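You operate a simulated robot arm through the tools that you are given. There is no shell and no other tool. Be economical: measure what you need, move in short steps, check, and stop when the job is done.

You run a simulated two-armed robot. Do the job below in one go: nothing can be reset, and whatever is moved stays where it is left.

Task
Take the large pot and leave it on the blue table top. Then take the scanner and put it on the top of the fridge. Then put the carton marked "Caps" from the cart on the yellow tray. Keep to this order. Set down upright: large pot.

The check looks at the end state, three seconds after you hand in, the way a careful person would. Anything else that was tipped, shoved, dropped, spilled or broken makes it a failure. A push-on lid holds only when it is set on centred and level and pressed home; a screw cap is set on level and turned clockwise until tight.

Robot
Two 7-joint arms with vacuum grippers on one trunk, on a base that drives. Base frame: it is fixed to the floor where the robot stands at the start and does not move with it; the origin is under the middle of the robot, x ahead of it, y to its left, z up. Lengths are in mm, angles in degrees, forces in N, time in s.
The left shoulder is at the start at [70, 174, 1204], the right one opposite. With the tool pointing down near the work surface each hand reaches from about 240 to 780 mm from the robot's upright axis, wherever it stands, measured 20 degrees to its own side. Places, roughly: blue table top [-800, -700, 900]; carton [3000, 2000, 750]; scanner [750, -1250, 1000]; top of the fridge [3100, -1800, 1200]; yellow tray [1250, -1000, 1000]. Payload 3.5 kg a hand.
Tool frame (each hand has its own): the origin (TCP) lies in the middle of the cups' lips, and z points out of the cups. The gripper has 2 cups of 32 mm across, covering 32 by 80 mm (tool x, y); the bellows give 10 mm. With the vacuum on, a cup seals on a smooth face that it is pressed against (1 to 4 N); it does not hold porous or soft things. The pull reaches 76 N.
Orientation is told as [roll, pitch, yaw] about the base's x, y, z axes, in that order, counted from this pose: with the cups facing straight down, the tool's x points along the base's -x, its y along +y and its z along -z.

Tools
- The arms move only by the tool nudge_tool. It takes "left_moves", "right_moves" or both (then of equal length, played together; a hand with none holds still); each is a list of rows, each a list of 7 numbers: the shift along the tool's x, y, z in units of 500 mm (1.0 is 500 mm), then the turn, a rotation vector about the tool's x, y, z in units of 120 degrees (1.0 is 120 degrees), then the vacuum: 1 switches it on, 0 off. In form: [[tx, ty, tz, ax, ay, az, valve], ...]. A call has 1 to 8 rows; each row is the pose to reach, as a shift and turn from the pose commanded when the call began, along the tool's axes at that moment. A call with a number of a shift or a turn outside -1 to 1 is refused whole. Each row takes 0.2 s and may step no farther than 50 mm and 8.6 degrees from the row before; otherwise, or with a gripper value out of range, the whole call is refused. A pose out of reach is approached as far as the arm can. The call stops where the force on the tool passes 40 N (or 10 N more than at its start, if that is more) or the arm is blocked; 0.2 s more then pass. The pull builds up within a second once a cup has sealed. Time passes only in rows, and 0.2 s behind the last, so rows that repeat a pose give it time. It gives the time, the measured TCP pose, the force on the tool (base axes) and the pull of the vacuum at its end, in the units of the frame above (readings bear some noise), with the torque about the TCP (base axes, N m) and any sound that the robot's microphone picked up.
- Cameras (640 x 400 px; columns grow to the right, rows downward): "scene" is now at [84.1, -59.3, 1479.5]; the picture's right is [-0.83, -0.56, 0.00], its down [-0.49, 0.72, -0.50] and it looks along [0.28, -0.41, -0.87] (base axes); focal length 214 px, centre (320, 200). "left" rides on the left gripper at [74, -19, -110] in its tool frame; the picture's right is [0.25, 0.97, 0.00], its down [-0.77, 0.20, -0.60] and it looks along [-0.58, 0.15, 0.80] (tool axes); focal length 218 px, centre (320, 200). "right" rides on the right gripper at [74, 19, -110] in its tool frame; the picture's right is [-0.25, 0.97, 0.00], its down [-0.77, -0.20, -0.60] and it looks along [-0.58, -0.15, 0.80] (tool axes); focal length 218 px, centre (320, 200). There is no depth. A picture from a camera that has moved, and an enlarged one, comes with that camera's place and axes in the base frame and with its lens. The place of the scene camera against the robot may be out by one fixed shift of up to 12 mm in any direction.
- camera(camera): a new picture of that camera. The clock stands still meanwhile.
- slide_trunk(by): slides the trunk up (or, below 0, down) by that many mm; the arms and the scene camera ride with it, the base frame stays. It gives what a move gives, with no picture.
- steer(legs): drives the robot by 1 to 6 legs, each [ahead, turn to the left] in mm and degrees, along the robot's own axes; the way and the turn of a leg run together, so that a leg with both is an arc; at most 1500 mm and 180 degrees a leg. The arms and the cameras ride along, it lands a little off, and it stops where it bumps. It gives what a move gives.
- aim_head(pan, tilt): turns the head with the scene camera to pan (to the left, within 86 degrees either way) and tilt (down, from -29 to 69), counted from straight ahead of the robot. It gives what a move gives.
- enlarge(camera, box): a new picture of the part [left, top, right, bottom] of that camera's present view, enlarged. The clock stands still meanwhile.
- sign_off(): hands the job in; it is judged then, once.

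Go step by step. Nothing tells you exact positions but the pictures and the camera data: compare them with the known pose of the tool, close in by small moves and look again before you grip or let go. The budget is 165 turns and 138 pictures, counting those below and the enlarged ones. Unless the task says otherwise, let go and move clear before handing in.

The tools are called after "Call:" by a JSON object that holds its "fn" and its "kwargs". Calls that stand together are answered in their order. nudge_tool: Moves the arms, as the interface text tells. Its arguments: {"type":"object","properties":{"left_moves":{"type":"array","items":{"type":"array","items":{"type":"number"}}},"right_moves":{"type":"array","items":{"type":"array","items":{"type":"number"}}}},"required":[]} The other tools are called the same way: slide_trunk (by) slides the trunk up or down; steer (legs) drives the base; aim_head (pan, tilt) turns the head that bears the scene camera; camera (camera) takes a picture; enlarge (camera, box) takes an enlarged picture of a part of a camera's view; sign_off () hands the job in.

At the start:

```text
t: 0.0
left_tcp_pos: [625.2, 32.4, 1124.7]
left_ee_rot: [0.1, 0.0, 0.0]
left_force: [-0.3, -0.6, 0.0]
left_torque: [-0.01, 0.02, -0.02]
left_pull: 0.1
right_tcp_pos: [480.6, -329.3, 1218.5]
right_ee_rot: [-0.1, 0.0, -0.1]
right_force: [0.1, 0.1, -0.2]
right_torque: [-0.03, -0.04, 0.03]
right_pull: 0.0
trunk travel left (down, up): [-700.0, 140.0]
robot x, y, heading: [2.1, 0.1, -0.0]
head pan, tilt: [-55.9, 60.2]
```

scene: 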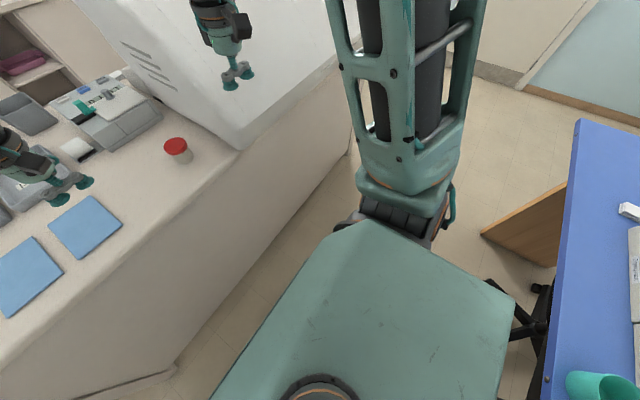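
right: 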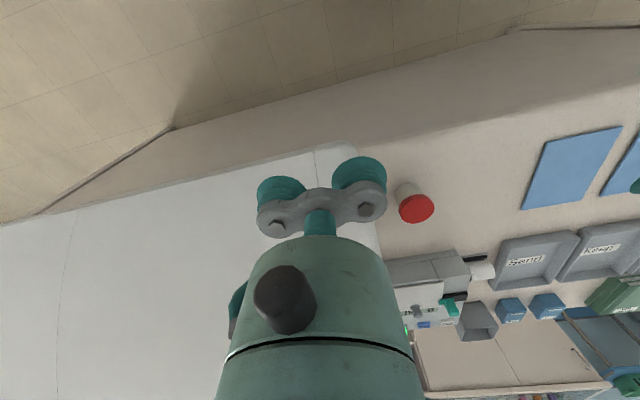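
left: 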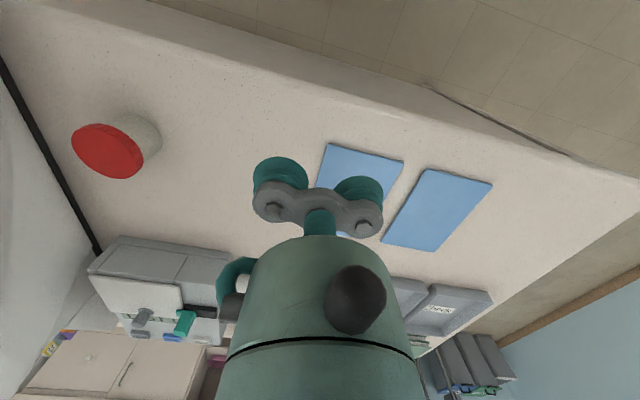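

I see a bench ahead of me and a blue table behind to the right. I start by looking around with the head.

Call:
{"fn": "aim_head", "kwargs": {"pan": 0, "tilt": 25}}

Call:
{"fn": "camera", "kwargs": {"camera": "scene"}}

Call:
{"fn": "aim_head", "kwargs": {"pan": -70, "tilt": 25}}

Call:
{"fn": "camera", "kwargs": {"camera": "scene"}}

Call:
{"fn": "aim_head", "kwargs": {"pan": 80, "tilt": 25}}

Call:
{"fn": "camera", "kwargs": {"camera": "scene"}}

```text
t: 1.2
left_tcp_pos: [624.6, 33.3, 1125.1]
left_ee_rot: [0.0, 0.0, 0.0]
left_force: [0.7, 1.0, 0.6]
left_torque: [-0.02, 0.01, 0.01]
left_pull: 0.2
right_tcp_pos: [480.7, -328.9, 1218.6]
right_ee_rot: [0.0, 0.0, 0.0]
right_force: [-0.6, -0.2, 0.0]
right_torque: [0.0, 0.01, 0.03]
right_pull: 0.1
trunk travel left (down, up): [-700.0, 140.0]
robot x, y, heading: [1.6, -3.7, -0.1]
head pan, tilt: [0.0, 25.0]
```

```text
134 pictures are left
camera scene: at [139.0, -4.4, 1529.8], right [0.0, -1.0, 0.0], down [-0.42, 0.0, -0.91], along [0.91, 0.0, -0.42], focal length 214 px, centre (320, 200)
```

scene: 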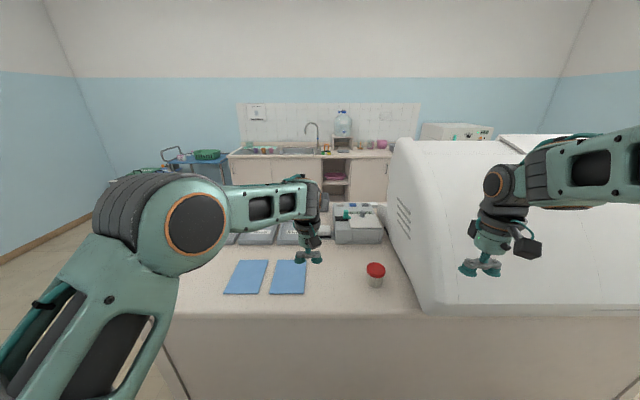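

```text
t: 2.7
left_tcp_pos: [625.6, 32.4, 1125.0]
left_ee_rot: [0.0, 0.0, -0.1]
left_force: [-0.5, 0.1, 0.3]
left_torque: [-0.02, 0.0, 0.01]
left_pull: 0.1
right_tcp_pos: [481.7, -328.4, 1218.9]
right_ee_rot: [0.1, 0.0, 0.0]
right_force: [-0.2, 0.5, 0.1]
right_torque: [-0.01, -0.03, -0.02]
right_pull: 0.1
trunk travel left (down, up): [-700.0, 140.0]
robot x, y, heading: [0.6, 3.0, -0.2]
head pan, tilt: [-70.0, 25.0]
```

```text
133 pictures are left
camera scene: at [78.4, -90.8, 1529.8], right [-0.94, -0.34, 0.0], down [-0.14, 0.4, -0.91], along [0.31, -0.85, -0.42], focal length 214 px, centre (320, 200)
```

scene: 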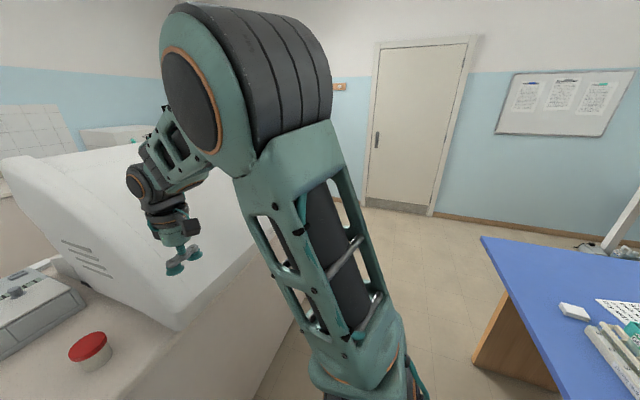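

```text
t: 5.0
left_tcp_pos: [624.8, 32.3, 1124.7]
left_ee_rot: [0.0, 0.0, 0.0]
left_force: [1.3, -0.3, 0.1]
left_torque: [0.0, 0.03, 0.03]
left_pull: 0.0
right_tcp_pos: [480.5, -329.4, 1218.1]
right_ee_rot: [-0.1, -0.1, 0.0]
right_force: [-0.9, 0.4, -1.0]
right_torque: [-0.03, 0.02, -0.02]
right_pull: 0.1
trunk travel left (down, up): [-700.0, 140.0]
robot x, y, heading: [1.0, -1.7, -0.1]
head pan, tilt: [80.0, 25.0]
```

```text
132 pictures are left
camera scene: at [62.9, 86.5, 1529.9], right [0.98, -0.17, 0.0], down [-0.07, -0.42, -0.91], along [0.16, 0.89, -0.42], focal length 214 px, centre (320, 200)
```

scene: 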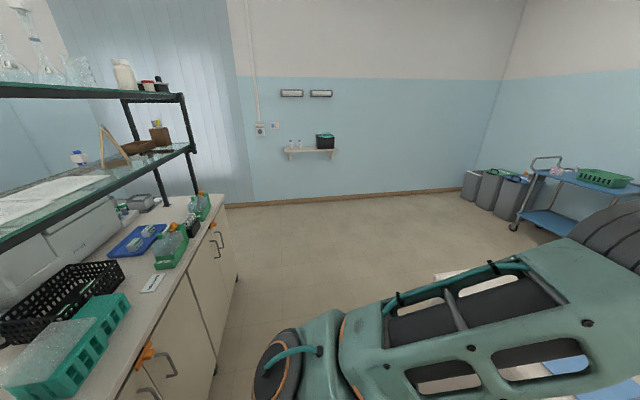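

I'll look more closely at the bench ahead and at the area beyond the white machine.

Call:
{"fn": "aim_head", "kwargs": {"pan": -20, "tilt": 10}}

Call:
{"fn": "enlarge", "kwargs": {"camera": "scene", "box": [0, 100, 320, 300]}}

Call:
{"fn": "enlarge", "kwargs": {"camera": "scene", "box": [320, 100, 640, 300]}}

Call:
{"fn": "aim_head", "kwargs": {"pan": -86, "tilt": 40}}

Call:
{"fn": "camera", "kwargs": {"camera": "scene"}}

```text
t: 6.8
left_tcp_pos: [624.6, 32.6, 1124.7]
left_ee_rot: [0.0, 0.0, 0.1]
left_force: [0.1, 0.0, -1.0]
left_torque: [0.02, 0.01, -0.02]
left_pull: 0.2
right_tcp_pos: [481.2, -328.4, 1218.4]
right_ee_rot: [0.0, 0.1, 0.0]
right_force: [0.6, -0.5, -0.2]
right_torque: [-0.02, 0.02, 0.02]
right_pull: 0.1
trunk travel left (down, up): [-700.0, 140.0]
robot x, y, heading: [-2.0, -1.6, 0.1]
head pan, tilt: [-20.0, 10.0]
```

```text
2.00 times, centred on (160, 200) of scene
camera zoom: at [134.3, -36.0, 1554.2], right [-0.34, -0.94, 0.0], down [-0.16, 0.06, -0.98], along [0.93, -0.34, -0.17], focal length 429 px, centre (640, 200)
```

zoom: 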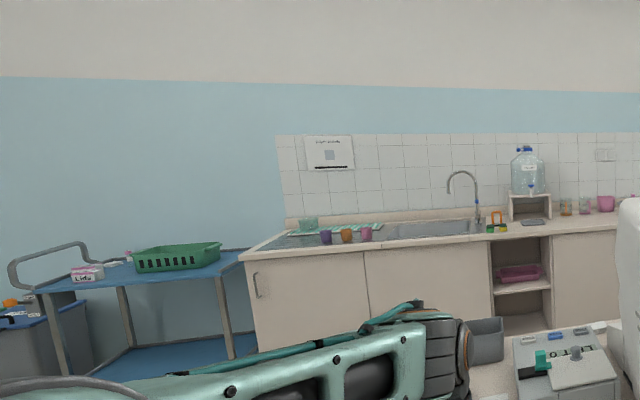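

```text
2.00 times, centred on (480, 200) of scene
camera zoom: at [134.3, -36.0, 1554.2], right [-0.34, -0.94, 0.0], down [-0.16, 0.06, -0.98], along [0.93, -0.34, -0.17], focal length 429 px, centre (0, 200)
```

zoom: 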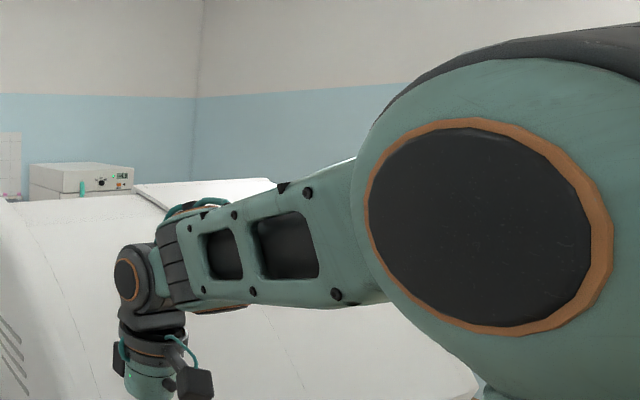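

```text
t: 8.1
left_tcp_pos: [624.6, 32.8, 1124.2]
left_ee_rot: [0.0, 0.1, 0.0]
left_force: [0.4, 0.0, -0.9]
left_torque: [0.03, -0.04, 0.01]
left_pull: 0.1
right_tcp_pos: [480.7, -328.9, 1217.8]
right_ee_rot: [0.1, 0.0, -0.1]
right_force: [1.0, 0.3, -0.3]
right_torque: [0.01, 0.0, -0.03]
right_pull: 0.0
trunk travel left (down, up): [-700.0, 140.0]
robot x, y, heading: [1.1, 1.3, -0.0]
head pan, tilt: [-85.9, 40.0]
```

```text
129 pictures are left
camera scene: at [52.9, -89.1, 1506.5], right [-1.0, -0.07, 0.0], down [-0.05, 0.64, -0.77], along [0.05, -0.76, -0.64], focal length 214 px, centre (320, 200)
```

scene: 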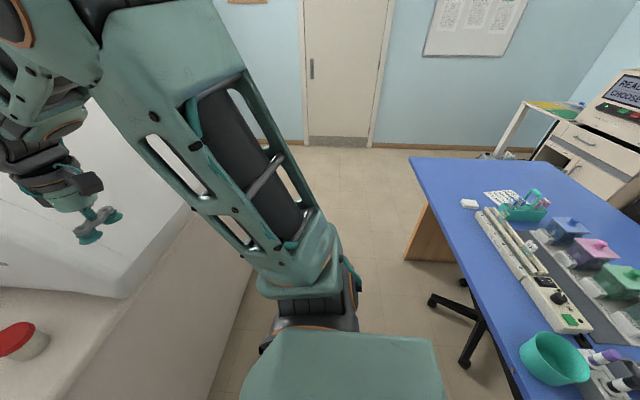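

I turn left a bit, since that side is free, to view the back left.

Call:
{"fn": "steer", "kwargs": {"legs": [[0, 60]]}}

Call:
{"fn": "aim_head", "kwargs": {"pan": 80, "tilt": 30}}

Call:
{"fn": "camera", "kwargs": {"camera": "scene"}}

Call:
{"fn": "aim_head", "kwargs": {"pan": -45, "tilt": 30}}

Call:
{"fn": "camera", "kwargs": {"camera": "scene"}}

```text
t: 11.2
left_tcp_pos: [295.0, 551.4, 1125.4]
left_ee_rot: [-0.1, 0.0, 58.9]
left_force: [0.1, 0.4, 0.1]
left_torque: [0.0, 0.03, 0.0]
left_pull: 0.1
right_tcp_pos: [531.4, 241.8, 1218.0]
right_ee_rot: [0.0, 0.0, 58.9]
right_force: [0.0, -0.1, -0.1]
right_torque: [-0.01, 0.0, -0.01]
right_pull: 0.0
trunk travel left (down, up): [-700.0, 140.0]
robot x, y, heading: [-0.3, -1.0, 58.8]
head pan, tilt: [-85.9, 40.0]
```

```text
t: 13.7
left_tcp_pos: [294.5, 551.4, 1125.0]
left_ee_rot: [0.0, 0.0, 58.9]
left_force: [0.2, -0.4, 0.7]
left_torque: [0.01, 0.02, -0.03]
left_pull: 0.1
right_tcp_pos: [529.4, 242.5, 1218.3]
right_ee_rot: [-0.1, -0.1, 58.9]
right_force: [0.3, -0.4, -0.7]
right_torque: [-0.02, -0.02, 0.0]
right_pull: 0.0
trunk travel left (down, up): [-700.0, 140.0]
robot x, y, heading: [0.2, 0.5, 59.1]
head pan, tilt: [80.0, 30.0]
```

```text
128 pictures are left
camera scene: at [-45.5, 98.3, 1521.9], right [0.66, 0.75, 0.0], down [0.38, -0.33, -0.87], along [-0.65, 0.57, -0.5], focal length 214 px, centre (320, 200)
```

scene: 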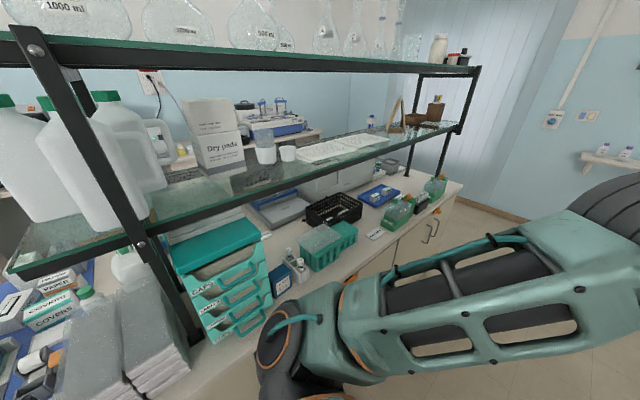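

```text
t: 15.7
left_tcp_pos: [293.7, 551.8, 1124.1]
left_ee_rot: [0.0, 0.0, 58.9]
left_force: [0.2, 0.0, -0.1]
left_torque: [-0.01, -0.01, -0.01]
left_pull: 0.0
right_tcp_pos: [531.0, 242.0, 1217.8]
right_ee_rot: [0.0, 0.0, 58.9]
right_force: [0.2, 0.1, 0.1]
right_torque: [0.0, 0.01, -0.02]
right_pull: 0.0
trunk travel left (down, up): [-700.0, 140.0]
robot x, y, heading: [1.7, 1.5, 58.6]
head pan, tilt: [-45.0, 30.0]
```

```text
127 pictures are left
camera scene: at [110.4, 60.7, 1521.9], right [0.24, -0.97, 0.0], down [-0.49, -0.12, -0.87], along [0.84, 0.21, -0.5], focal length 214 px, centre (320, 200)
```

scene: 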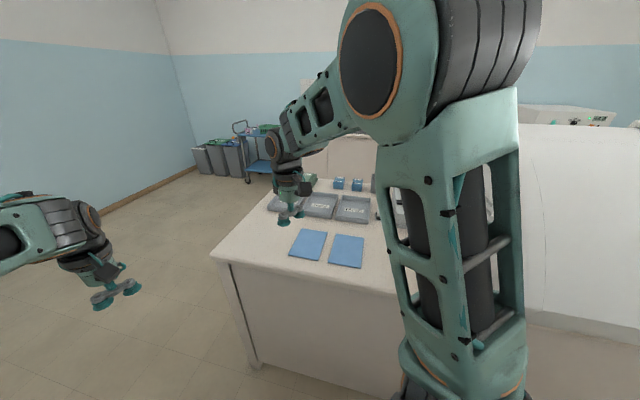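

Nothing else that looks like a pot so far. I raise the trunk and look over the machine from here.

Call:
{"fn": "slide_trunk", "kwargs": {"by": 135}}

Call:
{"fn": "aim_head", "kwargs": {"pan": -86, "tilt": 20}}

Call:
{"fn": "camera", "kwargs": {"camera": "scene"}}

```text
t: 17.4
left_tcp_pos: [294.5, 551.0, 1259.3]
left_ee_rot: [0.1, -0.1, 58.9]
left_force: [0.0, -0.4, 0.5]
left_torque: [0.01, -0.03, 0.02]
left_pull: 0.1
right_tcp_pos: [528.9, 242.5, 1353.4]
right_ee_rot: [-0.1, 0.0, 58.9]
right_force: [-0.8, 0.6, 0.7]
right_torque: [0.01, 0.0, 0.04]
right_pull: 0.1
trunk travel left (down, up): [-835.0, 5.0]
robot x, y, heading: [0.8, 1.3, 58.7]
head pan, tilt: [-45.0, 30.0]
```

```text
t: 18.4
left_tcp_pos: [294.4, 552.5, 1260.1]
left_ee_rot: [0.0, 0.0, 58.9]
left_force: [-0.2, -0.4, -0.3]
left_torque: [0.0, -0.02, 0.04]
left_pull: 0.1
right_tcp_pos: [529.9, 241.6, 1353.2]
right_ee_rot: [0.0, 0.0, 58.9]
right_force: [0.0, 0.4, -0.6]
right_torque: [0.0, 0.0, -0.03]
right_pull: 0.1
trunk travel left (down, up): [-835.0, 5.0]
robot x, y, heading: [-0.4, 1.1, 59.1]
head pan, tilt: [-85.9, 20.0]
```

```text
126 pictures are left
camera scene: at [105.6, -3.4, 1672.9], right [-0.45, -0.89, 0.0], down [-0.31, 0.16, -0.94], along [0.84, -0.43, -0.34], focal length 214 px, centre (320, 200)
```

scene: 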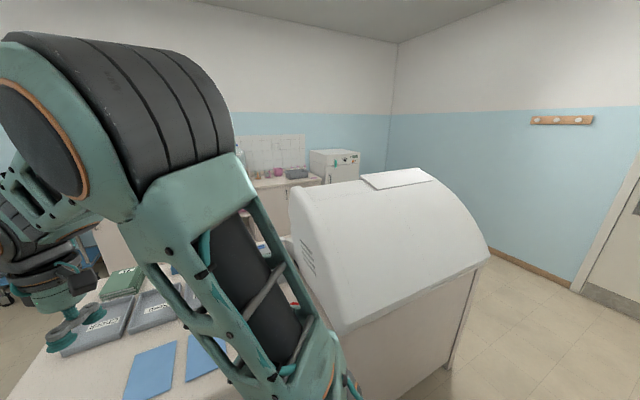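

The scanner and tray must lie beyond the white machine. I drive round the island's left end to look at its far side.

Call:
{"fn": "steer", "kwargs": {"legs": [[0, 17], [1350, 0], [0, -76]]}}

Call:
{"fn": "aim_head", "kwargs": {"pan": 0, "tilt": 20}}

Call:
{"fn": "camera", "kwargs": {"camera": "scene"}}

Call:
{"fn": "aim_head", "kwargs": {"pan": -80, "tilt": 30}}

Call:
{"fn": "camera", "kwargs": {"camera": "scene"}}

```text
t: 29.4
left_tcp_pos: [949.8, 1365.4, 1259.7]
left_ee_rot: [0.0, 0.0, 2.0]
left_force: [-0.3, -0.1, 0.3]
left_torque: [-0.01, -0.01, -0.03]
left_pull: 0.0
right_tcp_pos: [818.9, 998.5, 1354.4]
right_ee_rot: [0.0, 0.0, 1.9]
right_force: [1.8, 0.3, -0.3]
right_torque: [0.01, -0.01, -0.03]
right_pull: 0.0
trunk travel left (down, up): [-835.0, 5.0]
robot x, y, heading: [326.9, 1309.0, 2.1]
head pan, tilt: [-85.9, 20.0]
```

```text
t: 31.0
left_tcp_pos: [950.3, 1364.6, 1260.2]
left_ee_rot: [-0.1, 0.0, 2.0]
left_force: [-0.5, 0.8, -0.5]
left_torque: [0.02, 0.0, -0.03]
left_pull: 0.2
right_tcp_pos: [818.8, 998.9, 1352.2]
right_ee_rot: [0.1, -0.1, 2.0]
right_force: [0.0, 0.1, 1.4]
right_torque: [0.0, 0.01, -0.03]
right_pull: 0.0
trunk travel left (down, up): [-835.0, 5.0]
robot x, y, heading: [324.5, 1309.5, 2.2]
head pan, tilt: [0.0, 20.0]
```

```text
125 pictures are left
camera scene: at [466.5, 1310.5, 1672.9], right [0.03, -1.0, 0.0], down [-0.34, -0.01, -0.94], along [0.94, 0.03, -0.34], focal length 214 px, centre (320, 200)
```

scene: 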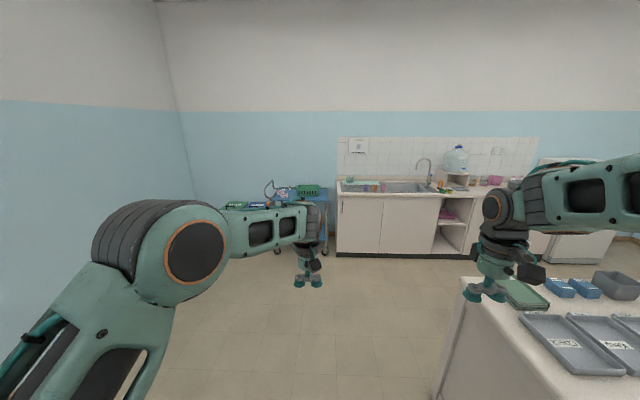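

```text
t: 32.5
left_tcp_pos: [949.3, 1364.2, 1260.4]
left_ee_rot: [0.0, 0.0, 2.0]
left_force: [0.3, -0.4, -0.4]
left_torque: [0.01, 0.0, 0.0]
left_pull: 0.0
right_tcp_pos: [819.8, 998.2, 1353.9]
right_ee_rot: [-0.1, 0.0, 2.0]
right_force: [0.2, -0.3, -0.8]
right_torque: [-0.01, -0.03, 0.0]
right_pull: 0.2
trunk travel left (down, up): [-835.0, 5.0]
robot x, y, heading: [327.8, 1311.4, 1.9]
head pan, tilt: [-80.0, 30.0]
```

```text
124 pictures are left
camera scene: at [392.3, 1218.9, 1656.9], right [-0.98, -0.21, 0.0], down [-0.1, 0.49, -0.87], along [0.18, -0.85, -0.5], focal length 214 px, centre (320, 200)
```

scene: 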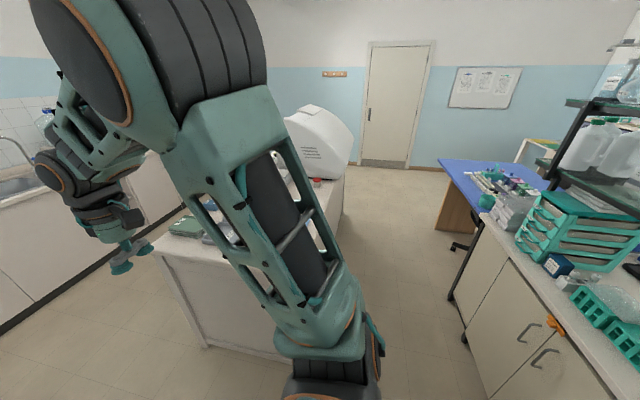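

Now I drive forward past the island and look at its far side.

Call:
{"fn": "steer", "kwargs": {"legs": [[1450, 0], [0, -60]]}}

Call:
{"fn": "aim_head", "kwargs": {"pan": -30, "tilt": 25}}

Call:
{"fn": "camera", "kwargs": {"camera": "scene"}}

Call:
{"fn": "aim_head", "kwargs": {"pan": 0, "tilt": 25}}

Call:
{"fn": "camera", "kwargs": {"camera": "scene"}}

Call:
{"fn": "aim_head", "kwargs": {"pan": 80, "tilt": 25}}

Call:
{"fn": "camera", "kwargs": {"camera": "scene"}}

```text
t: 42.5
left_tcp_pos: [2177.3, 876.2, 1260.1]
left_ee_rot: [0.0, 0.1, -56.4]
left_force: [1.0, -0.2, -0.5]
left_torque: [0.04, -0.04, 0.03]
left_pull: 0.1
right_tcp_pos: [1797.2, 796.3, 1355.2]
right_ee_rot: [0.0, 0.0, -56.4]
right_force: [-0.3, 0.7, 0.6]
right_torque: [0.01, 0.01, 0.01]
right_pull: 0.1
trunk travel left (down, up): [-835.0, 5.0]
robot x, y, heading: [1805.0, 1379.1, -56.6]
head pan, tilt: [-80.0, 30.0]
```

```text
t: 43.6
left_tcp_pos: [2176.8, 877.2, 1261.0]
left_ee_rot: [0.0, 0.1, -56.5]
left_force: [-1.0, -0.1, 0.1]
left_torque: [-0.03, 0.02, -0.02]
left_pull: 0.0
right_tcp_pos: [1796.4, 796.3, 1352.7]
right_ee_rot: [0.0, 0.0, -56.4]
right_force: [1.1, 0.2, -0.4]
right_torque: [0.03, 0.01, 0.03]
right_pull: 0.0
trunk travel left (down, up): [-835.0, 5.0]
robot x, y, heading: [1806.7, 1379.6, -56.6]
head pan, tilt: [-30.0, 25.0]
```

```text
123 pictures are left
camera scene: at [1835.0, 1241.3, 1664.8], right [-1.0, -0.06, 0.0], down [-0.03, 0.42, -0.91], along [0.06, -0.9, -0.42], focal length 214 px, centre (320, 200)
```

scene: 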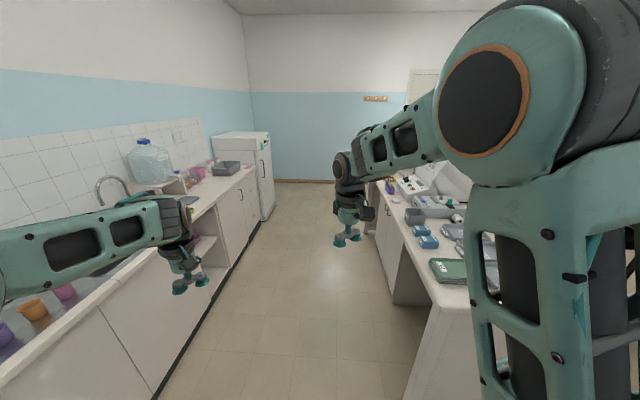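

```text
t: 44.6
left_tcp_pos: [2177.4, 876.6, 1258.9]
left_ee_rot: [0.0, 0.0, -56.4]
left_force: [0.4, -0.1, -0.6]
left_torque: [-0.01, -0.01, -0.01]
left_pull: 0.0
right_tcp_pos: [1795.2, 795.5, 1353.4]
right_ee_rot: [0.0, 0.0, -56.3]
right_force: [0.2, 0.2, 0.6]
right_torque: [0.02, -0.01, 0.0]
right_pull: 0.0
trunk travel left (down, up): [-835.0, 5.0]
robot x, y, heading: [1803.5, 1378.6, -56.3]
head pan, tilt: [0.0, 25.0]
```

```text
122 pictures are left
camera scene: at [1879.9, 1256.3, 1664.8], right [-0.83, -0.55, 0.0], down [-0.23, 0.35, -0.91], along [0.5, -0.76, -0.42], focal length 214 px, centre (320, 200)
```

scene: 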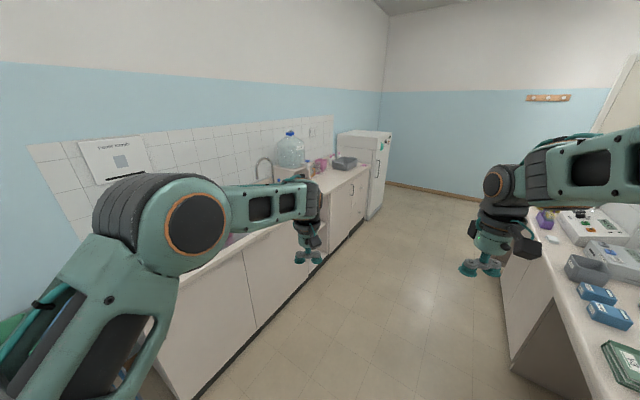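

```text
t: 46.1
left_tcp_pos: [2177.7, 876.0, 1260.3]
left_ee_rot: [0.0, 0.0, -56.4]
left_force: [0.2, 0.0, 0.2]
left_torque: [-0.01, 0.0, 0.04]
left_pull: 0.1
right_tcp_pos: [1796.0, 796.6, 1353.4]
right_ee_rot: [0.0, 0.0, -56.4]
right_force: [-0.3, 0.3, 0.1]
right_torque: [0.01, 0.0, -0.04]
right_pull: 0.1
trunk travel left (down, up): [-835.0, 5.0]
robot x, y, heading: [1803.8, 1380.9, -56.4]
head pan, tilt: [80.0, 25.0]
```

```text
121 pictures are left
camera scene: at [1913.7, 1369.9, 1664.9], right [0.4, -0.92, 0.0], down [-0.39, -0.17, -0.91], along [0.83, 0.36, -0.42], focal length 214 px, centre (320, 200)
```

scene: 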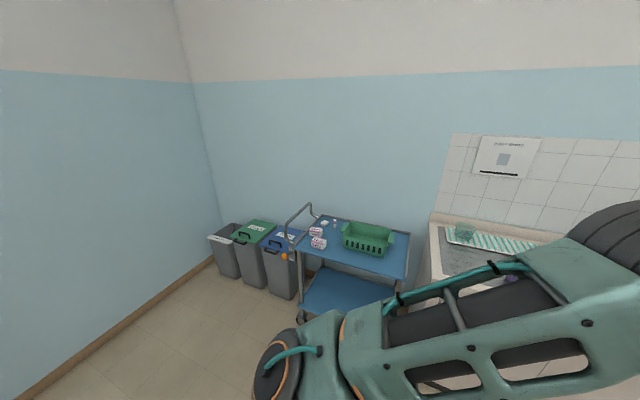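

Two pink cartons stand on the cart at the far wall, and the aisle beyond the island is wide. I drive down it to find the scanner and the yellow tray.

Call:
{"fn": "steer", "kwargs": {"legs": [[560, 0], [0, -33.5], [1000, 0]]}}

Call:
{"fn": "aim_head", "kwargs": {"pan": -30, "tilt": 25}}

Call:
{"fn": "camera", "kwargs": {"camera": "scene"}}

Call:
{"fn": "aim_head", "kwargs": {"pan": -75, "tilt": 25}}

Call:
{"fn": "camera", "kwargs": {"camera": "scene"}}

Call:
{"fn": "aim_head", "kwargs": {"pan": 40, "tilt": 20}}

Call:
{"fn": "camera", "kwargs": {"camera": "scene"}}

```text
t: 55.8
left_tcp_pos: [2151.8, -725.2, 1260.3]
left_ee_rot: [-0.1, 0.0, -89.8]
left_force: [-0.3, 0.6, -0.4]
left_torque: [0.05, 0.02, 0.0]
left_pull: 0.0
right_tcp_pos: [1790.1, -581.9, 1353.8]
right_ee_rot: [0.0, 0.0, -90.0]
right_force: [-0.6, -0.1, -0.6]
right_torque: [-0.01, -0.01, 0.02]
right_pull: 0.0
trunk travel left (down, up): [-835.0, 5.0]
robot x, y, heading: [2120.4, -97.6, -89.8]
head pan, tilt: [80.0, 25.0]
```

```text
t: 57.7
left_tcp_pos: [2151.9, -726.2, 1259.0]
left_ee_rot: [0.0, 0.0, -89.9]
left_force: [0.3, 1.0, 0.1]
left_torque: [-0.04, 0.02, 0.02]
left_pull: 0.0
right_tcp_pos: [1790.1, -581.9, 1353.9]
right_ee_rot: [0.0, -0.1, -89.9]
right_force: [0.4, 0.2, -0.8]
right_torque: [0.01, -0.04, -0.01]
right_pull: 0.0
trunk travel left (down, up): [-835.0, 5.0]
robot x, y, heading: [2120.3, -103.5, -89.8]
head pan, tilt: [-30.0, 25.0]
```

```text
120 pictures are left
camera scene: at [2069.7, -234.9, 1664.8], right [-0.87, 0.5, 0.0], down [0.21, 0.37, -0.91], along [-0.45, -0.79, -0.42], focal length 214 px, centre (320, 200)
```

scene: 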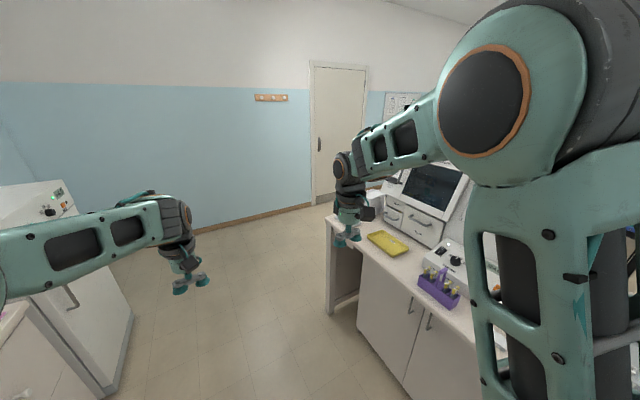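

```text
t: 58.8
left_tcp_pos: [2152.7, -726.4, 1260.3]
left_ee_rot: [0.0, 0.0, -89.9]
left_force: [0.2, -0.6, 0.4]
left_torque: [0.03, -0.02, 0.01]
left_pull: 0.0
right_tcp_pos: [1790.5, -583.1, 1353.9]
right_ee_rot: [0.0, 0.0, -90.0]
right_force: [-0.4, 0.0, -0.4]
right_torque: [-0.03, -0.05, 0.04]
right_pull: 0.1
trunk travel left (down, up): [-835.0, 5.0]
robot x, y, heading: [2119.1, -98.7, -90.0]
head pan, tilt: [-75.0, 25.0]
```

```text
119 pictures are left
camera scene: at [2026.7, -179.1, 1664.8], right [-0.26, 0.97, 0.0], down [0.41, 0.11, -0.91], along [-0.88, -0.24, -0.42], focal length 214 px, centre (320, 200)
```

scene: 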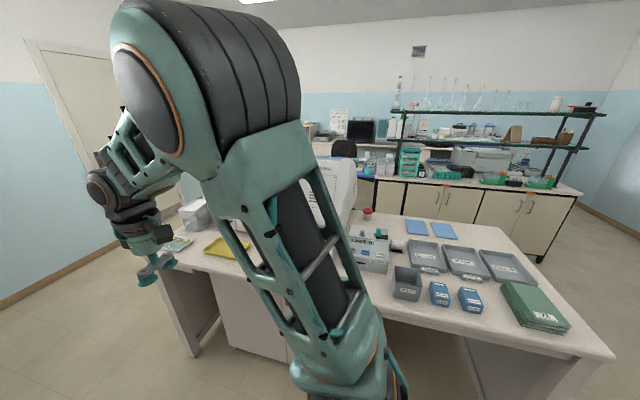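

```text
t: 60.8
left_tcp_pos: [2151.5, -725.9, 1259.6]
left_ee_rot: [-0.1, 0.1, -89.8]
left_force: [0.0, -1.0, -1.1]
left_torque: [-0.03, 0.0, 0.0]
left_pull: 0.0
right_tcp_pos: [1790.6, -581.3, 1353.3]
right_ee_rot: [-0.1, -0.1, -90.0]
right_force: [0.4, 0.8, 0.8]
right_torque: [0.0, 0.0, 0.0]
right_pull: 0.0
trunk travel left (down, up): [-835.0, 5.0]
robot x, y, heading: [2120.3, -98.6, -90.0]
head pan, tilt: [40.0, 20.0]
```

```text
118 pictures are left
camera scene: at [2175.5, -226.5, 1672.9], right [-0.77, -0.64, 0.0], down [-0.22, 0.26, -0.94], along [0.6, -0.72, -0.34], focal length 214 px, centre (320, 200)
```

scene: 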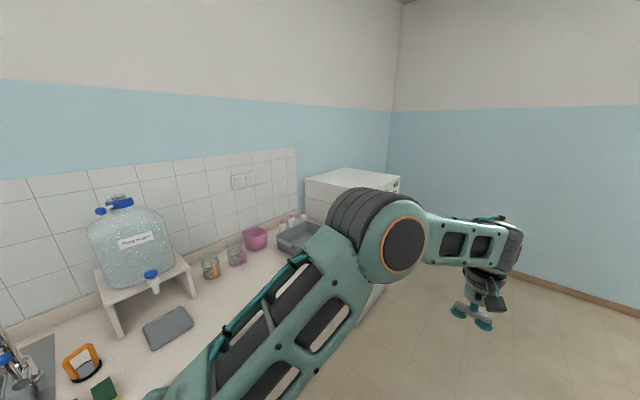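

The yellow tray is on the island's far edge beside the machine's screen. I move on to see the island's end and find the scanner.

Call:
{"fn": "steer", "kwargs": {"legs": [[750, 0]]}}

Call:
{"fn": "aim_head", "kwargs": {"pan": -70, "tilt": 30}}

Call:
{"fn": "camera", "kwargs": {"camera": "scene"}}

Call:
{"fn": "aim_head", "kwargs": {"pan": -25, "tilt": 30}}

Call:
{"fn": "camera", "kwargs": {"camera": "scene"}}

Call:
{"fn": "aim_head", "kwargs": {"pan": 70, "tilt": 20}}

Call:
{"fn": "camera", "kwargs": {"camera": "scene"}}

```text
t: 64.9
left_tcp_pos: [2142.8, -1483.5, 1259.5]
left_ee_rot: [0.1, 0.0, -90.6]
left_force: [0.6, -0.2, 0.6]
left_torque: [-0.02, -0.01, -0.05]
left_pull: 0.0
right_tcp_pos: [1782.6, -1337.1, 1352.9]
right_ee_rot: [-0.1, 0.0, -90.5]
right_force: [-0.5, -0.2, 0.8]
right_torque: [-0.01, -0.04, 0.0]
right_pull: 0.0
trunk travel left (down, up): [-835.0, 5.0]
robot x, y, heading: [2119.3, -861.9, -90.3]
head pan, tilt: [40.0, 20.0]
```

```text
t: 66.8
left_tcp_pos: [2142.9, -1483.6, 1259.5]
left_ee_rot: [-0.1, 0.0, -90.6]
left_force: [0.6, 0.2, 0.2]
left_torque: [0.02, 0.01, 0.0]
left_pull: 0.1
right_tcp_pos: [1783.0, -1336.8, 1352.9]
right_ee_rot: [0.1, 0.0, -90.5]
right_force: [0.5, 1.0, -0.1]
right_torque: [-0.03, 0.0, 0.01]
right_pull: 0.0
trunk travel left (down, up): [-835.0, 5.0]
robot x, y, heading: [2116.0, -860.8, -90.5]
head pan, tilt: [-70.0, 30.0]
```

```text
117 pictures are left
camera scene: at [2026.9, -943.9, 1656.9], right [-0.33, 0.94, 0.0], down [0.47, 0.17, -0.87], along [-0.82, -0.29, -0.5], focal length 214 px, centre (320, 200)
```

scene: 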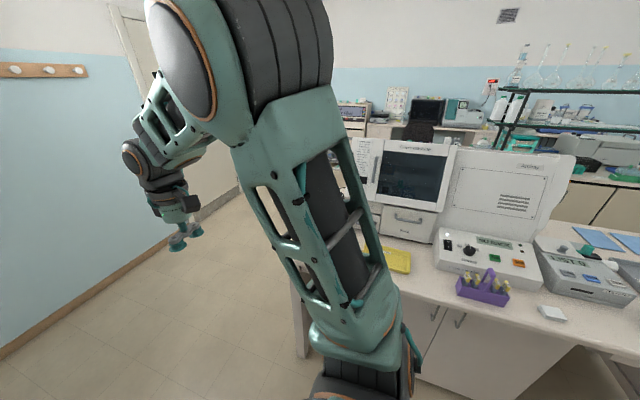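

```text
t: 67.9
left_tcp_pos: [2143.0, -1484.5, 1260.6]
left_ee_rot: [0.0, 0.1, -90.5]
left_force: [0.1, 0.0, -0.5]
left_torque: [-0.05, 0.0, -0.01]
left_pull: 0.0
right_tcp_pos: [1782.9, -1338.2, 1353.2]
right_ee_rot: [0.0, 0.1, -90.5]
right_force: [0.4, 0.0, 0.8]
right_torque: [0.02, 0.01, 0.0]
right_pull: 0.1
trunk travel left (down, up): [-835.0, 5.0]
robot x, y, heading: [2115.6, -855.6, -90.6]
head pan, tilt: [-25.0, 30.0]
```

```text
116 pictures are left
camera scene: at [2073.1, -995.2, 1656.9], right [-0.9, 0.43, 0.0], down [0.22, 0.45, -0.87], along [-0.37, -0.78, -0.5], focal length 214 px, centre (320, 200)
```

scene: 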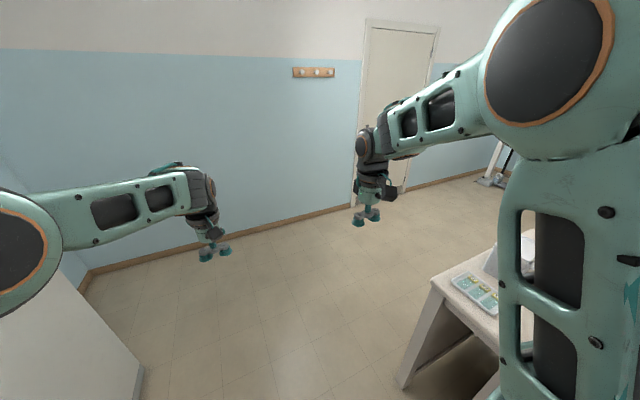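

```text
t: 69.6
left_tcp_pos: [2142.9, -1484.2, 1260.2]
left_ee_rot: [0.0, 0.0, -90.5]
left_force: [0.2, -0.7, 0.3]
left_torque: [-0.01, 0.02, 0.04]
left_pull: 0.1
right_tcp_pos: [1783.3, -1337.2, 1353.7]
right_ee_rot: [0.1, 0.0, -90.5]
right_force: [0.7, 0.0, 0.7]
right_torque: [0.03, -0.01, 0.01]
right_pull: 0.0
trunk travel left (down, up): [-835.0, 5.0]
robot x, y, heading: [2115.2, -858.0, -90.5]
head pan, tilt: [70.0, 20.0]
```

```text
115 pictures are left
camera scene: at [2199.3, -946.4, 1672.9], right [-0.35, -0.94, 0.0], down [-0.32, 0.12, -0.94], along [0.88, -0.33, -0.34], focal length 214 px, centre (320, 200)
```

scene: 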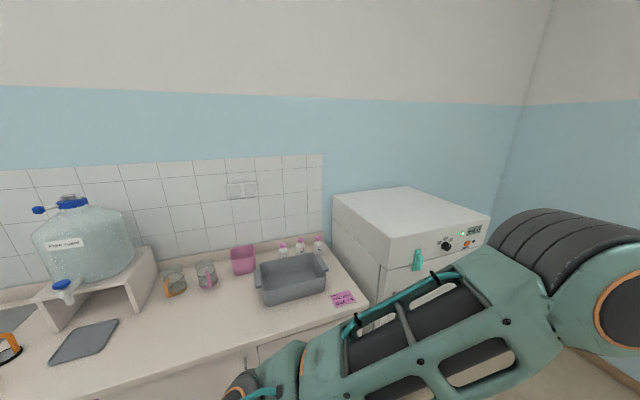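

The scanner is probably near the island's end, hidden behind the arm. I move a little farther and look back.

Call:
{"fn": "steer", "kwargs": {"legs": [[700, 0], [0, -60]]}}

Call:
{"fn": "aim_head", "kwargs": {"pan": -65, "tilt": 30}}

Call:
{"fn": "camera", "kwargs": {"camera": "scene"}}

Call:
{"fn": "aim_head", "kwargs": {"pan": 0, "tilt": 30}}

Call:
{"fn": "camera", "kwargs": {"camera": "scene"}}

```text
t: 76.0
left_tcp_pos: [1580.3, -1888.7, 1260.4]
left_ee_rot: [0.0, 0.0, -150.7]
left_force: [0.3, 0.0, 1.1]
left_torque: [-0.02, 0.0, 0.01]
left_pull: 0.0
right_tcp_pos: [1529.3, -1503.2, 1355.1]
right_ee_rot: [0.0, 0.0, -150.7]
right_force: [0.9, -0.6, 0.0]
right_torque: [0.01, 0.02, 0.0]
right_pull: 0.0
trunk travel left (down, up): [-835.0, 5.0]
robot x, y, heading: [2108.1, -1553.9, -150.6]
head pan, tilt: [70.0, 20.0]
```

```text
t: 78.2
left_tcp_pos: [1579.9, -1888.0, 1260.4]
left_ee_rot: [0.0, -0.1, -150.6]
left_force: [0.0, 0.7, -0.3]
left_torque: [-0.01, -0.01, 0.01]
left_pull: 0.1
right_tcp_pos: [1529.3, -1502.5, 1352.7]
right_ee_rot: [-0.1, 0.0, -150.6]
right_force: [0.8, 0.1, 0.4]
right_torque: [-0.02, -0.02, -0.03]
right_pull: 0.1
trunk travel left (down, up): [-835.0, 5.0]
robot x, y, heading: [2110.6, -1552.7, -150.5]
head pan, tilt: [-65.0, 30.0]
```

```text
114 pictures are left
camera scene: at [1988.3, -1529.7, 1656.9], right [0.58, 0.81, 0.0], down [0.41, -0.29, -0.87], along [-0.7, 0.51, -0.5], focal length 214 px, centre (320, 200)
```

scene: 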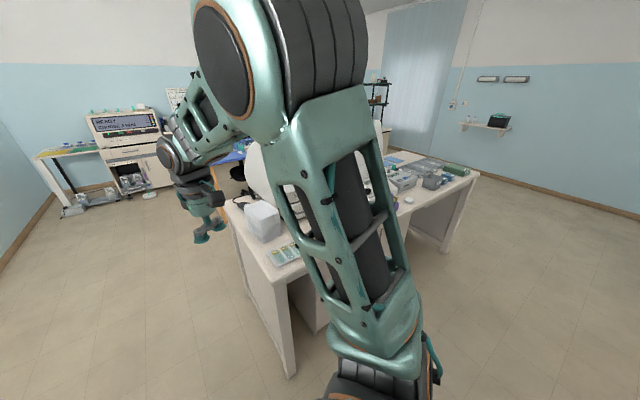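

```text
t: 79.6
left_tcp_pos: [1579.7, -1889.3, 1260.1]
left_ee_rot: [-0.1, 0.0, -150.7]
left_force: [0.4, -0.1, 0.1]
left_torque: [-0.02, 0.0, 0.03]
left_pull: 0.0
right_tcp_pos: [1528.5, -1503.3, 1353.6]
right_ee_rot: [0.0, 0.1, -150.7]
right_force: [-0.2, -0.5, -0.2]
right_torque: [0.0, -0.01, -0.01]
right_pull: 0.1
trunk travel left (down, up): [-835.0, 5.0]
robot x, y, heading: [2108.7, -1552.6, -150.7]
head pan, tilt: [0.0, 30.0]
```

```text
113 pictures are left
camera scene: at [1982.8, -1626.7, 1656.9], right [-0.49, 0.87, 0.0], down [0.44, 0.24, -0.87], along [-0.76, -0.42, -0.5], focal length 214 px, centre (320, 200)
```

scene: 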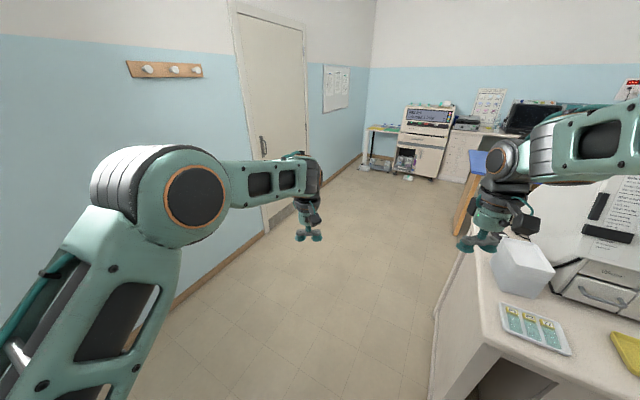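

I enlarge the part around the machine's side.

Call:
{"fn": "enlarge", "kwargs": {"camera": "scene", "box": [440, 170, 640, 380]}}

Call:
{"fn": "enlarge", "kwargs": {"camera": "scene", "box": [360, 60, 580, 220]}}

```text
1.90 times, centred on (540, 275) of scene
camera zoom: at [1982.8, -1626.7, 1656.9], right [-0.49, 0.87, 0.0], down [0.44, 0.24, -0.87], along [-0.76, -0.42, -0.5], focal length 408 px, centre (-99, 57)
```

zoom: 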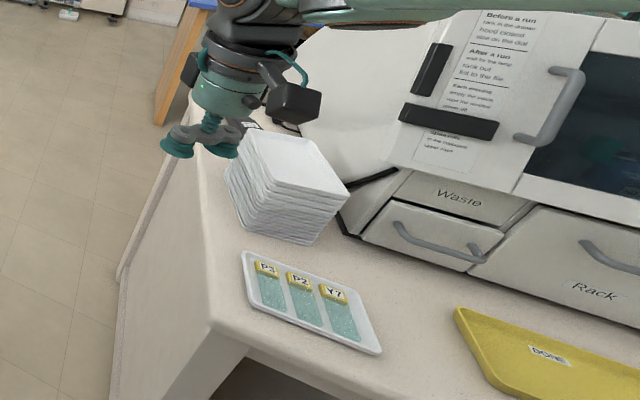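

```text
2.50 times, centred on (470, 140) of scene
camera zoom: at [1982.8, -1626.7, 1656.9], right [-0.49, 0.87, 0.0], down [0.44, 0.24, -0.87], along [-0.76, -0.42, -0.5], focal length 536 px, centre (-55, 350)
```

zoom: 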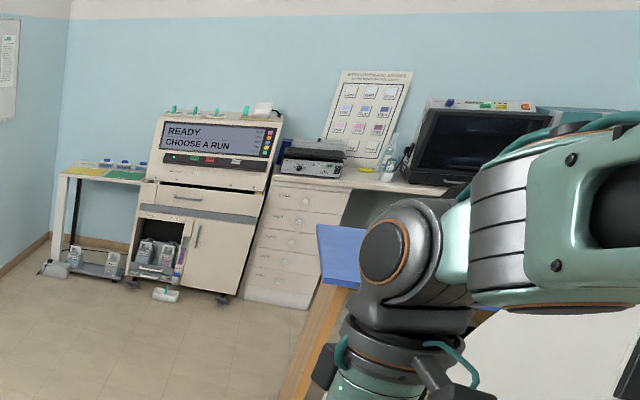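

The stack hides something behind it. I drive to the end of the island to see.

Call:
{"fn": "steer", "kwargs": {"legs": [[1050, 0]]}}

Call:
{"fn": "aim_head", "kwargs": {"pan": -75, "tilt": 30}}

Call:
{"fn": "camera", "kwargs": {"camera": "scene"}}

Call:
{"fn": "camera", "kwargs": {"camera": "right"}}

```text
t: 85.0
left_tcp_pos: [648.8, -2398.9, 1260.7]
left_ee_rot: [0.0, 0.0, -151.2]
left_force: [0.2, 0.7, -0.8]
left_torque: [-0.04, -0.02, 0.03]
left_pull: 0.0
right_tcp_pos: [601.3, -2014.1, 1354.5]
right_ee_rot: [0.0, 0.0, -151.1]
right_force: [0.4, -0.2, 0.8]
right_torque: [0.0, 0.02, -0.05]
right_pull: 0.0
trunk travel left (down, up): [-835.0, 5.0]
robot x, y, heading: [1180.8, -2070.7, -151.6]
head pan, tilt: [0.0, 30.0]
```

```text
t: 86.5
left_tcp_pos: [648.9, -2399.6, 1258.9]
left_ee_rot: [-0.1, 0.0, -151.2]
left_force: [0.4, -0.1, -0.1]
left_torque: [0.01, -0.02, 0.0]
left_pull: 0.1
right_tcp_pos: [598.9, -2014.7, 1354.4]
right_ee_rot: [0.1, -0.1, -151.3]
right_force: [-0.3, -0.2, 0.6]
right_torque: [-0.01, 0.01, 0.02]
right_pull: 0.0
trunk travel left (down, up): [-835.0, 5.0]
robot x, y, heading: [1178.0, -2069.7, -151.1]
head pan, tilt: [-75.0, 30.0]
```

```text
110 pictures are left
camera scene: at [1069.6, -2033.3, 1656.9], right [0.72, 0.69, 0.0], down [0.35, -0.36, -0.87], along [-0.6, 0.62, -0.5], focal length 214 px, centre (320, 200)
```

scene: 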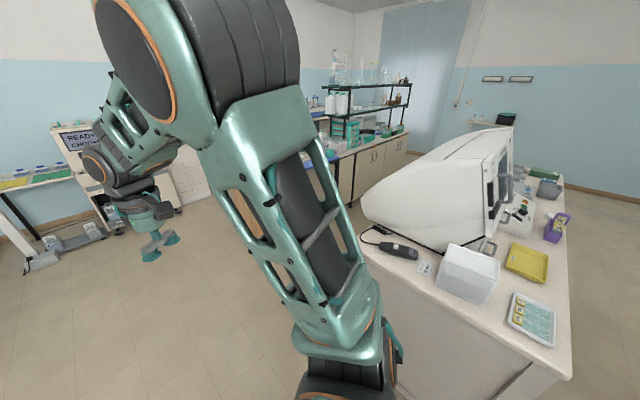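

```text
109 pictures are left
camera right: at [673.9, -1995.0, 1462.0], right [0.24, -0.97, 0.0], down [-0.77, -0.2, 0.6], along [-0.59, -0.15, -0.8], focal length 218 px, centre (320, 200)
```

right: 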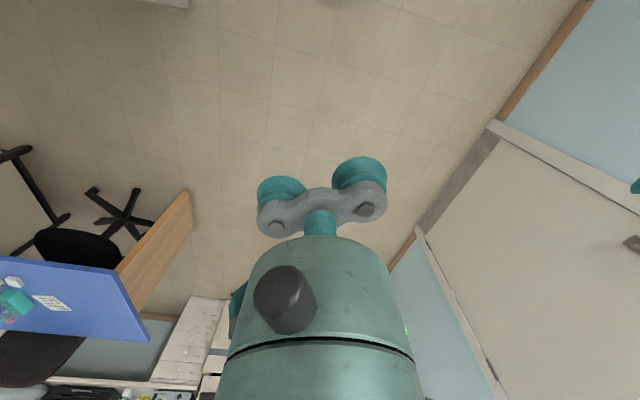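

The black hand scanner lies on the island's end near the machine, with a cable. Now I head back round the door side toward the pot, and look at the blue table on the way.

Call:
{"fn": "steer", "kwargs": {"legs": [[0, -40.3], [1120, 0], [0, -78.5]]}}

Call:
{"fn": "aim_head", "kwargs": {"pan": 0, "tilt": 25}}

Call:
{"fn": "camera", "kwargs": {"camera": "scene"}}

Call:
{"fn": "aim_head", "kwargs": {"pan": 40, "tilt": 25}}

Call:
{"fn": "camera", "kwargs": {"camera": "scene"}}

```text
t: 97.4
left_tcp_pos: [23.8, -1220.0, 1258.5]
left_ee_rot: [0.0, -0.1, 91.5]
left_force: [0.2, 0.1, 0.3]
left_torque: [-0.02, -0.02, 0.01]
left_pull: 0.0
right_tcp_pos: [387.9, -1354.1, 1353.6]
right_ee_rot: [-0.1, 0.0, 91.6]
right_force: [1.3, 0.8, 0.3]
right_torque: [0.0, 0.0, 0.01]
right_pull: 0.1
trunk travel left (down, up): [-835.0, 5.0]
robot x, y, heading: [71.7, -1841.5, 91.3]
head pan, tilt: [-75.0, 30.0]
```

```text
t: 98.9
left_tcp_pos: [24.0, -1221.1, 1260.1]
left_ee_rot: [0.0, 0.0, 91.5]
left_force: [-0.1, 0.3, 0.0]
left_torque: [0.04, 0.01, -0.01]
left_pull: 0.0
right_tcp_pos: [388.2, -1353.5, 1353.2]
right_ee_rot: [0.0, 0.0, 91.5]
right_force: [0.5, -0.3, 0.0]
right_torque: [0.01, 0.01, 0.05]
right_pull: 0.1
trunk travel left (down, up): [-835.0, 5.0]
robot x, y, heading: [75.4, -1842.2, 91.1]
head pan, tilt: [0.0, 25.0]
```

```text
108 pictures are left
camera scene: at [66.0, -1705.4, 1664.8], right [1.0, 0.03, 0.0], down [0.01, -0.42, -0.91], along [-0.02, 0.91, -0.42], focal length 214 px, centre (320, 200)
```

scene: 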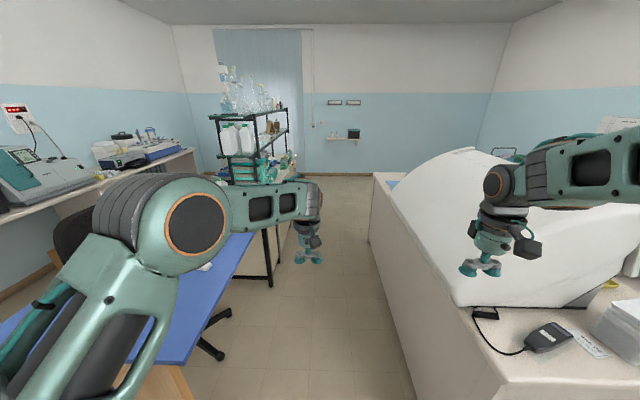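

```text
t: 100.0
left_tcp_pos: [24.2, -1221.3, 1260.1]
left_ee_rot: [0.0, 0.0, 91.7]
left_force: [0.6, 0.2, 0.1]
left_torque: [0.02, 0.02, 0.02]
left_pull: 0.0
right_tcp_pos: [388.5, -1354.4, 1353.2]
right_ee_rot: [0.0, 0.0, 91.5]
right_force: [0.4, 0.1, -0.3]
right_torque: [-0.01, -0.02, 0.01]
right_pull: 0.1
trunk travel left (down, up): [-835.0, 5.0]
robot x, y, heading: [70.3, -1844.0, 91.3]
head pan, tilt: [40.0, 25.0]
```

```text
107 pictures are left
camera scene: at [7.2, -1728.5, 1664.8], right [0.75, 0.66, 0.0], down [0.28, -0.32, -0.91], along [-0.6, 0.68, -0.42], focal length 214 px, centre (320, 200)
```

scene: 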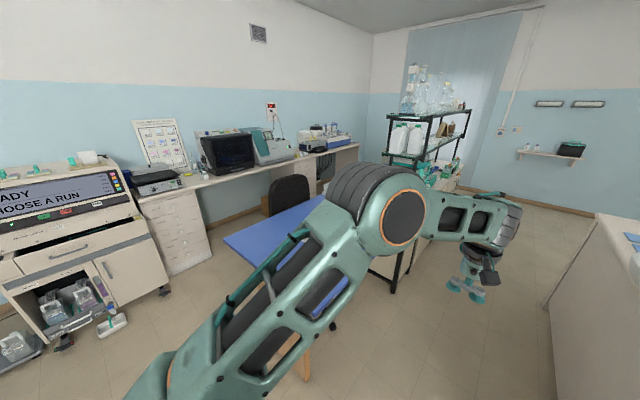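

I look closer at the scanner and its cable from here.

Call:
{"fn": "aim_head", "kwargs": {"pan": -25, "tilt": 35}}

Call:
{"fn": "enlarge", "kwargs": {"camera": "scene", "box": [260, 160, 580, 360]}}

Call:
{"fn": "steer", "kwargs": {"legs": [[1000, 0]]}}

Call:
{"fn": "aim_head", "kwargs": {"pan": 60, "tilt": 40}}

Call:
{"fn": "camera", "kwargs": {"camera": "scene"}}

Call:
{"fn": "aim_head", "kwargs": {"pan": 0, "tilt": 25}}

Call:
{"fn": "camera", "kwargs": {"camera": "scene"}}

```text
t: 101.3
left_tcp_pos: [23.0, -1220.1, 1260.0]
left_ee_rot: [0.0, 0.0, 91.5]
left_force: [0.1, 0.5, 0.9]
left_torque: [0.0, -0.03, 0.01]
left_pull: 0.0
right_tcp_pos: [389.3, -1353.6, 1353.6]
right_ee_rot: [0.0, 0.0, 91.6]
right_force: [-0.6, 1.2, 1.0]
right_torque: [0.02, 0.01, -0.01]
right_pull: 0.1
trunk travel left (down, up): [-835.0, 5.0]
robot x, y, heading: [71.2, -1844.9, 91.5]
head pan, tilt: [-25.0, 35.0]
```

```text
2.00 times, centred on (420, 260) of scene
camera zoom: at [103.2, -1716.6, 1649.1], right [0.92, -0.4, 0.0], down [-0.23, -0.53, -0.82], along [0.33, 0.75, -0.57], focal length 429 px, centre (120, 80)
```

zoom: 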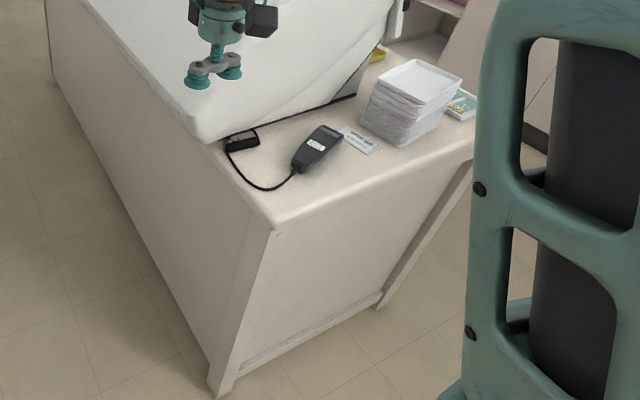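

```text
t: 106.5
left_tcp_pos: [-6.3, -226.6, 1259.1]
left_ee_rot: [0.0, 0.0, 91.7]
left_force: [0.1, 0.3, 0.3]
left_torque: [0.0, 0.0, -0.02]
left_pull: 0.0
right_tcp_pos: [359.8, -358.6, 1353.7]
right_ee_rot: [0.0, 0.0, 91.7]
right_force: [-0.8, -0.5, 0.1]
right_torque: [0.03, 0.03, 0.01]
right_pull: 0.2
trunk travel left (down, up): [-835.0, 5.0]
robot x, y, heading: [48.7, -849.7, 91.7]
head pan, tilt: [-25.0, 35.0]
```

```text
t: 108.1
left_tcp_pos: [-6.4, -224.8, 1259.9]
left_ee_rot: [0.0, 0.0, 91.7]
left_force: [-0.1, -0.2, -0.4]
left_torque: [-0.05, -0.03, 0.03]
left_pull: 0.2
right_tcp_pos: [360.4, -357.4, 1353.4]
right_ee_rot: [0.0, 0.0, 91.7]
right_force: [0.7, -0.5, -0.3]
right_torque: [0.01, 0.01, -0.03]
right_pull: 0.1
trunk travel left (down, up): [-835.0, 5.0]
robot x, y, heading: [45.3, -850.8, 91.8]
head pan, tilt: [60.0, 40.0]
```

```text
105 pictures are left
camera scene: at [-34.7, -762.1, 1641.5], right [0.47, 0.88, 0.0], down [0.57, -0.31, -0.77], along [-0.67, 0.36, -0.64], focal length 214 px, centre (320, 200)
```

scene: 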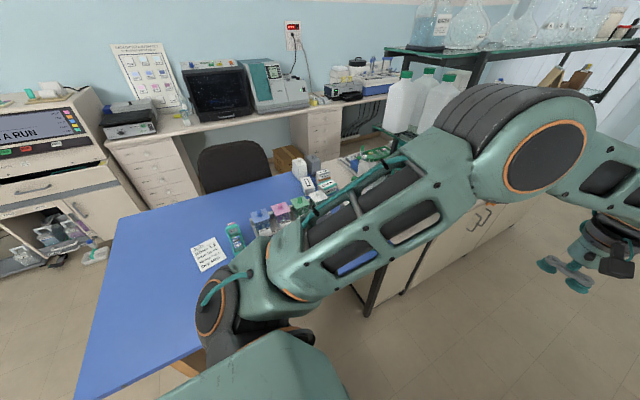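

```text
t: 109.4
left_tcp_pos: [-6.1, -225.6, 1260.5]
left_ee_rot: [0.0, 0.1, 91.7]
left_force: [0.8, 0.2, 0.9]
left_torque: [0.01, 0.01, -0.03]
left_pull: 0.0
right_tcp_pos: [359.7, -358.0, 1353.4]
right_ee_rot: [0.0, 0.0, 91.7]
right_force: [0.3, 0.2, 0.2]
right_torque: [0.01, -0.01, -0.03]
right_pull: 0.1
trunk travel left (down, up): [-835.0, 5.0]
robot x, y, heading: [45.4, -850.4, 91.9]
head pan, tilt: [0.0, 25.0]
```

```text
104 pictures are left
camera scene: at [37.3, -710.5, 1664.8], right [1.0, 0.03, 0.0], down [0.01, -0.42, -0.91], along [-0.03, 0.91, -0.42], focal length 214 px, centre (320, 200)
```

scene: 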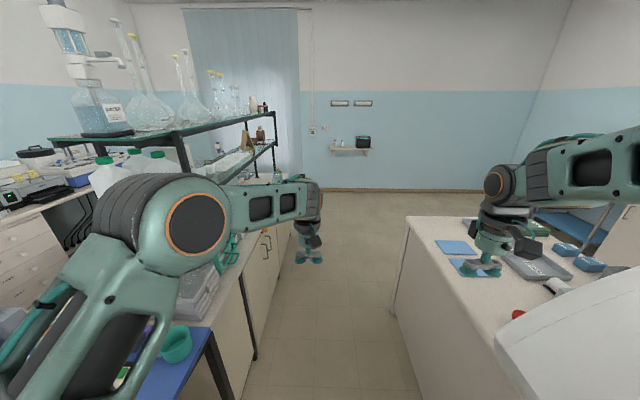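

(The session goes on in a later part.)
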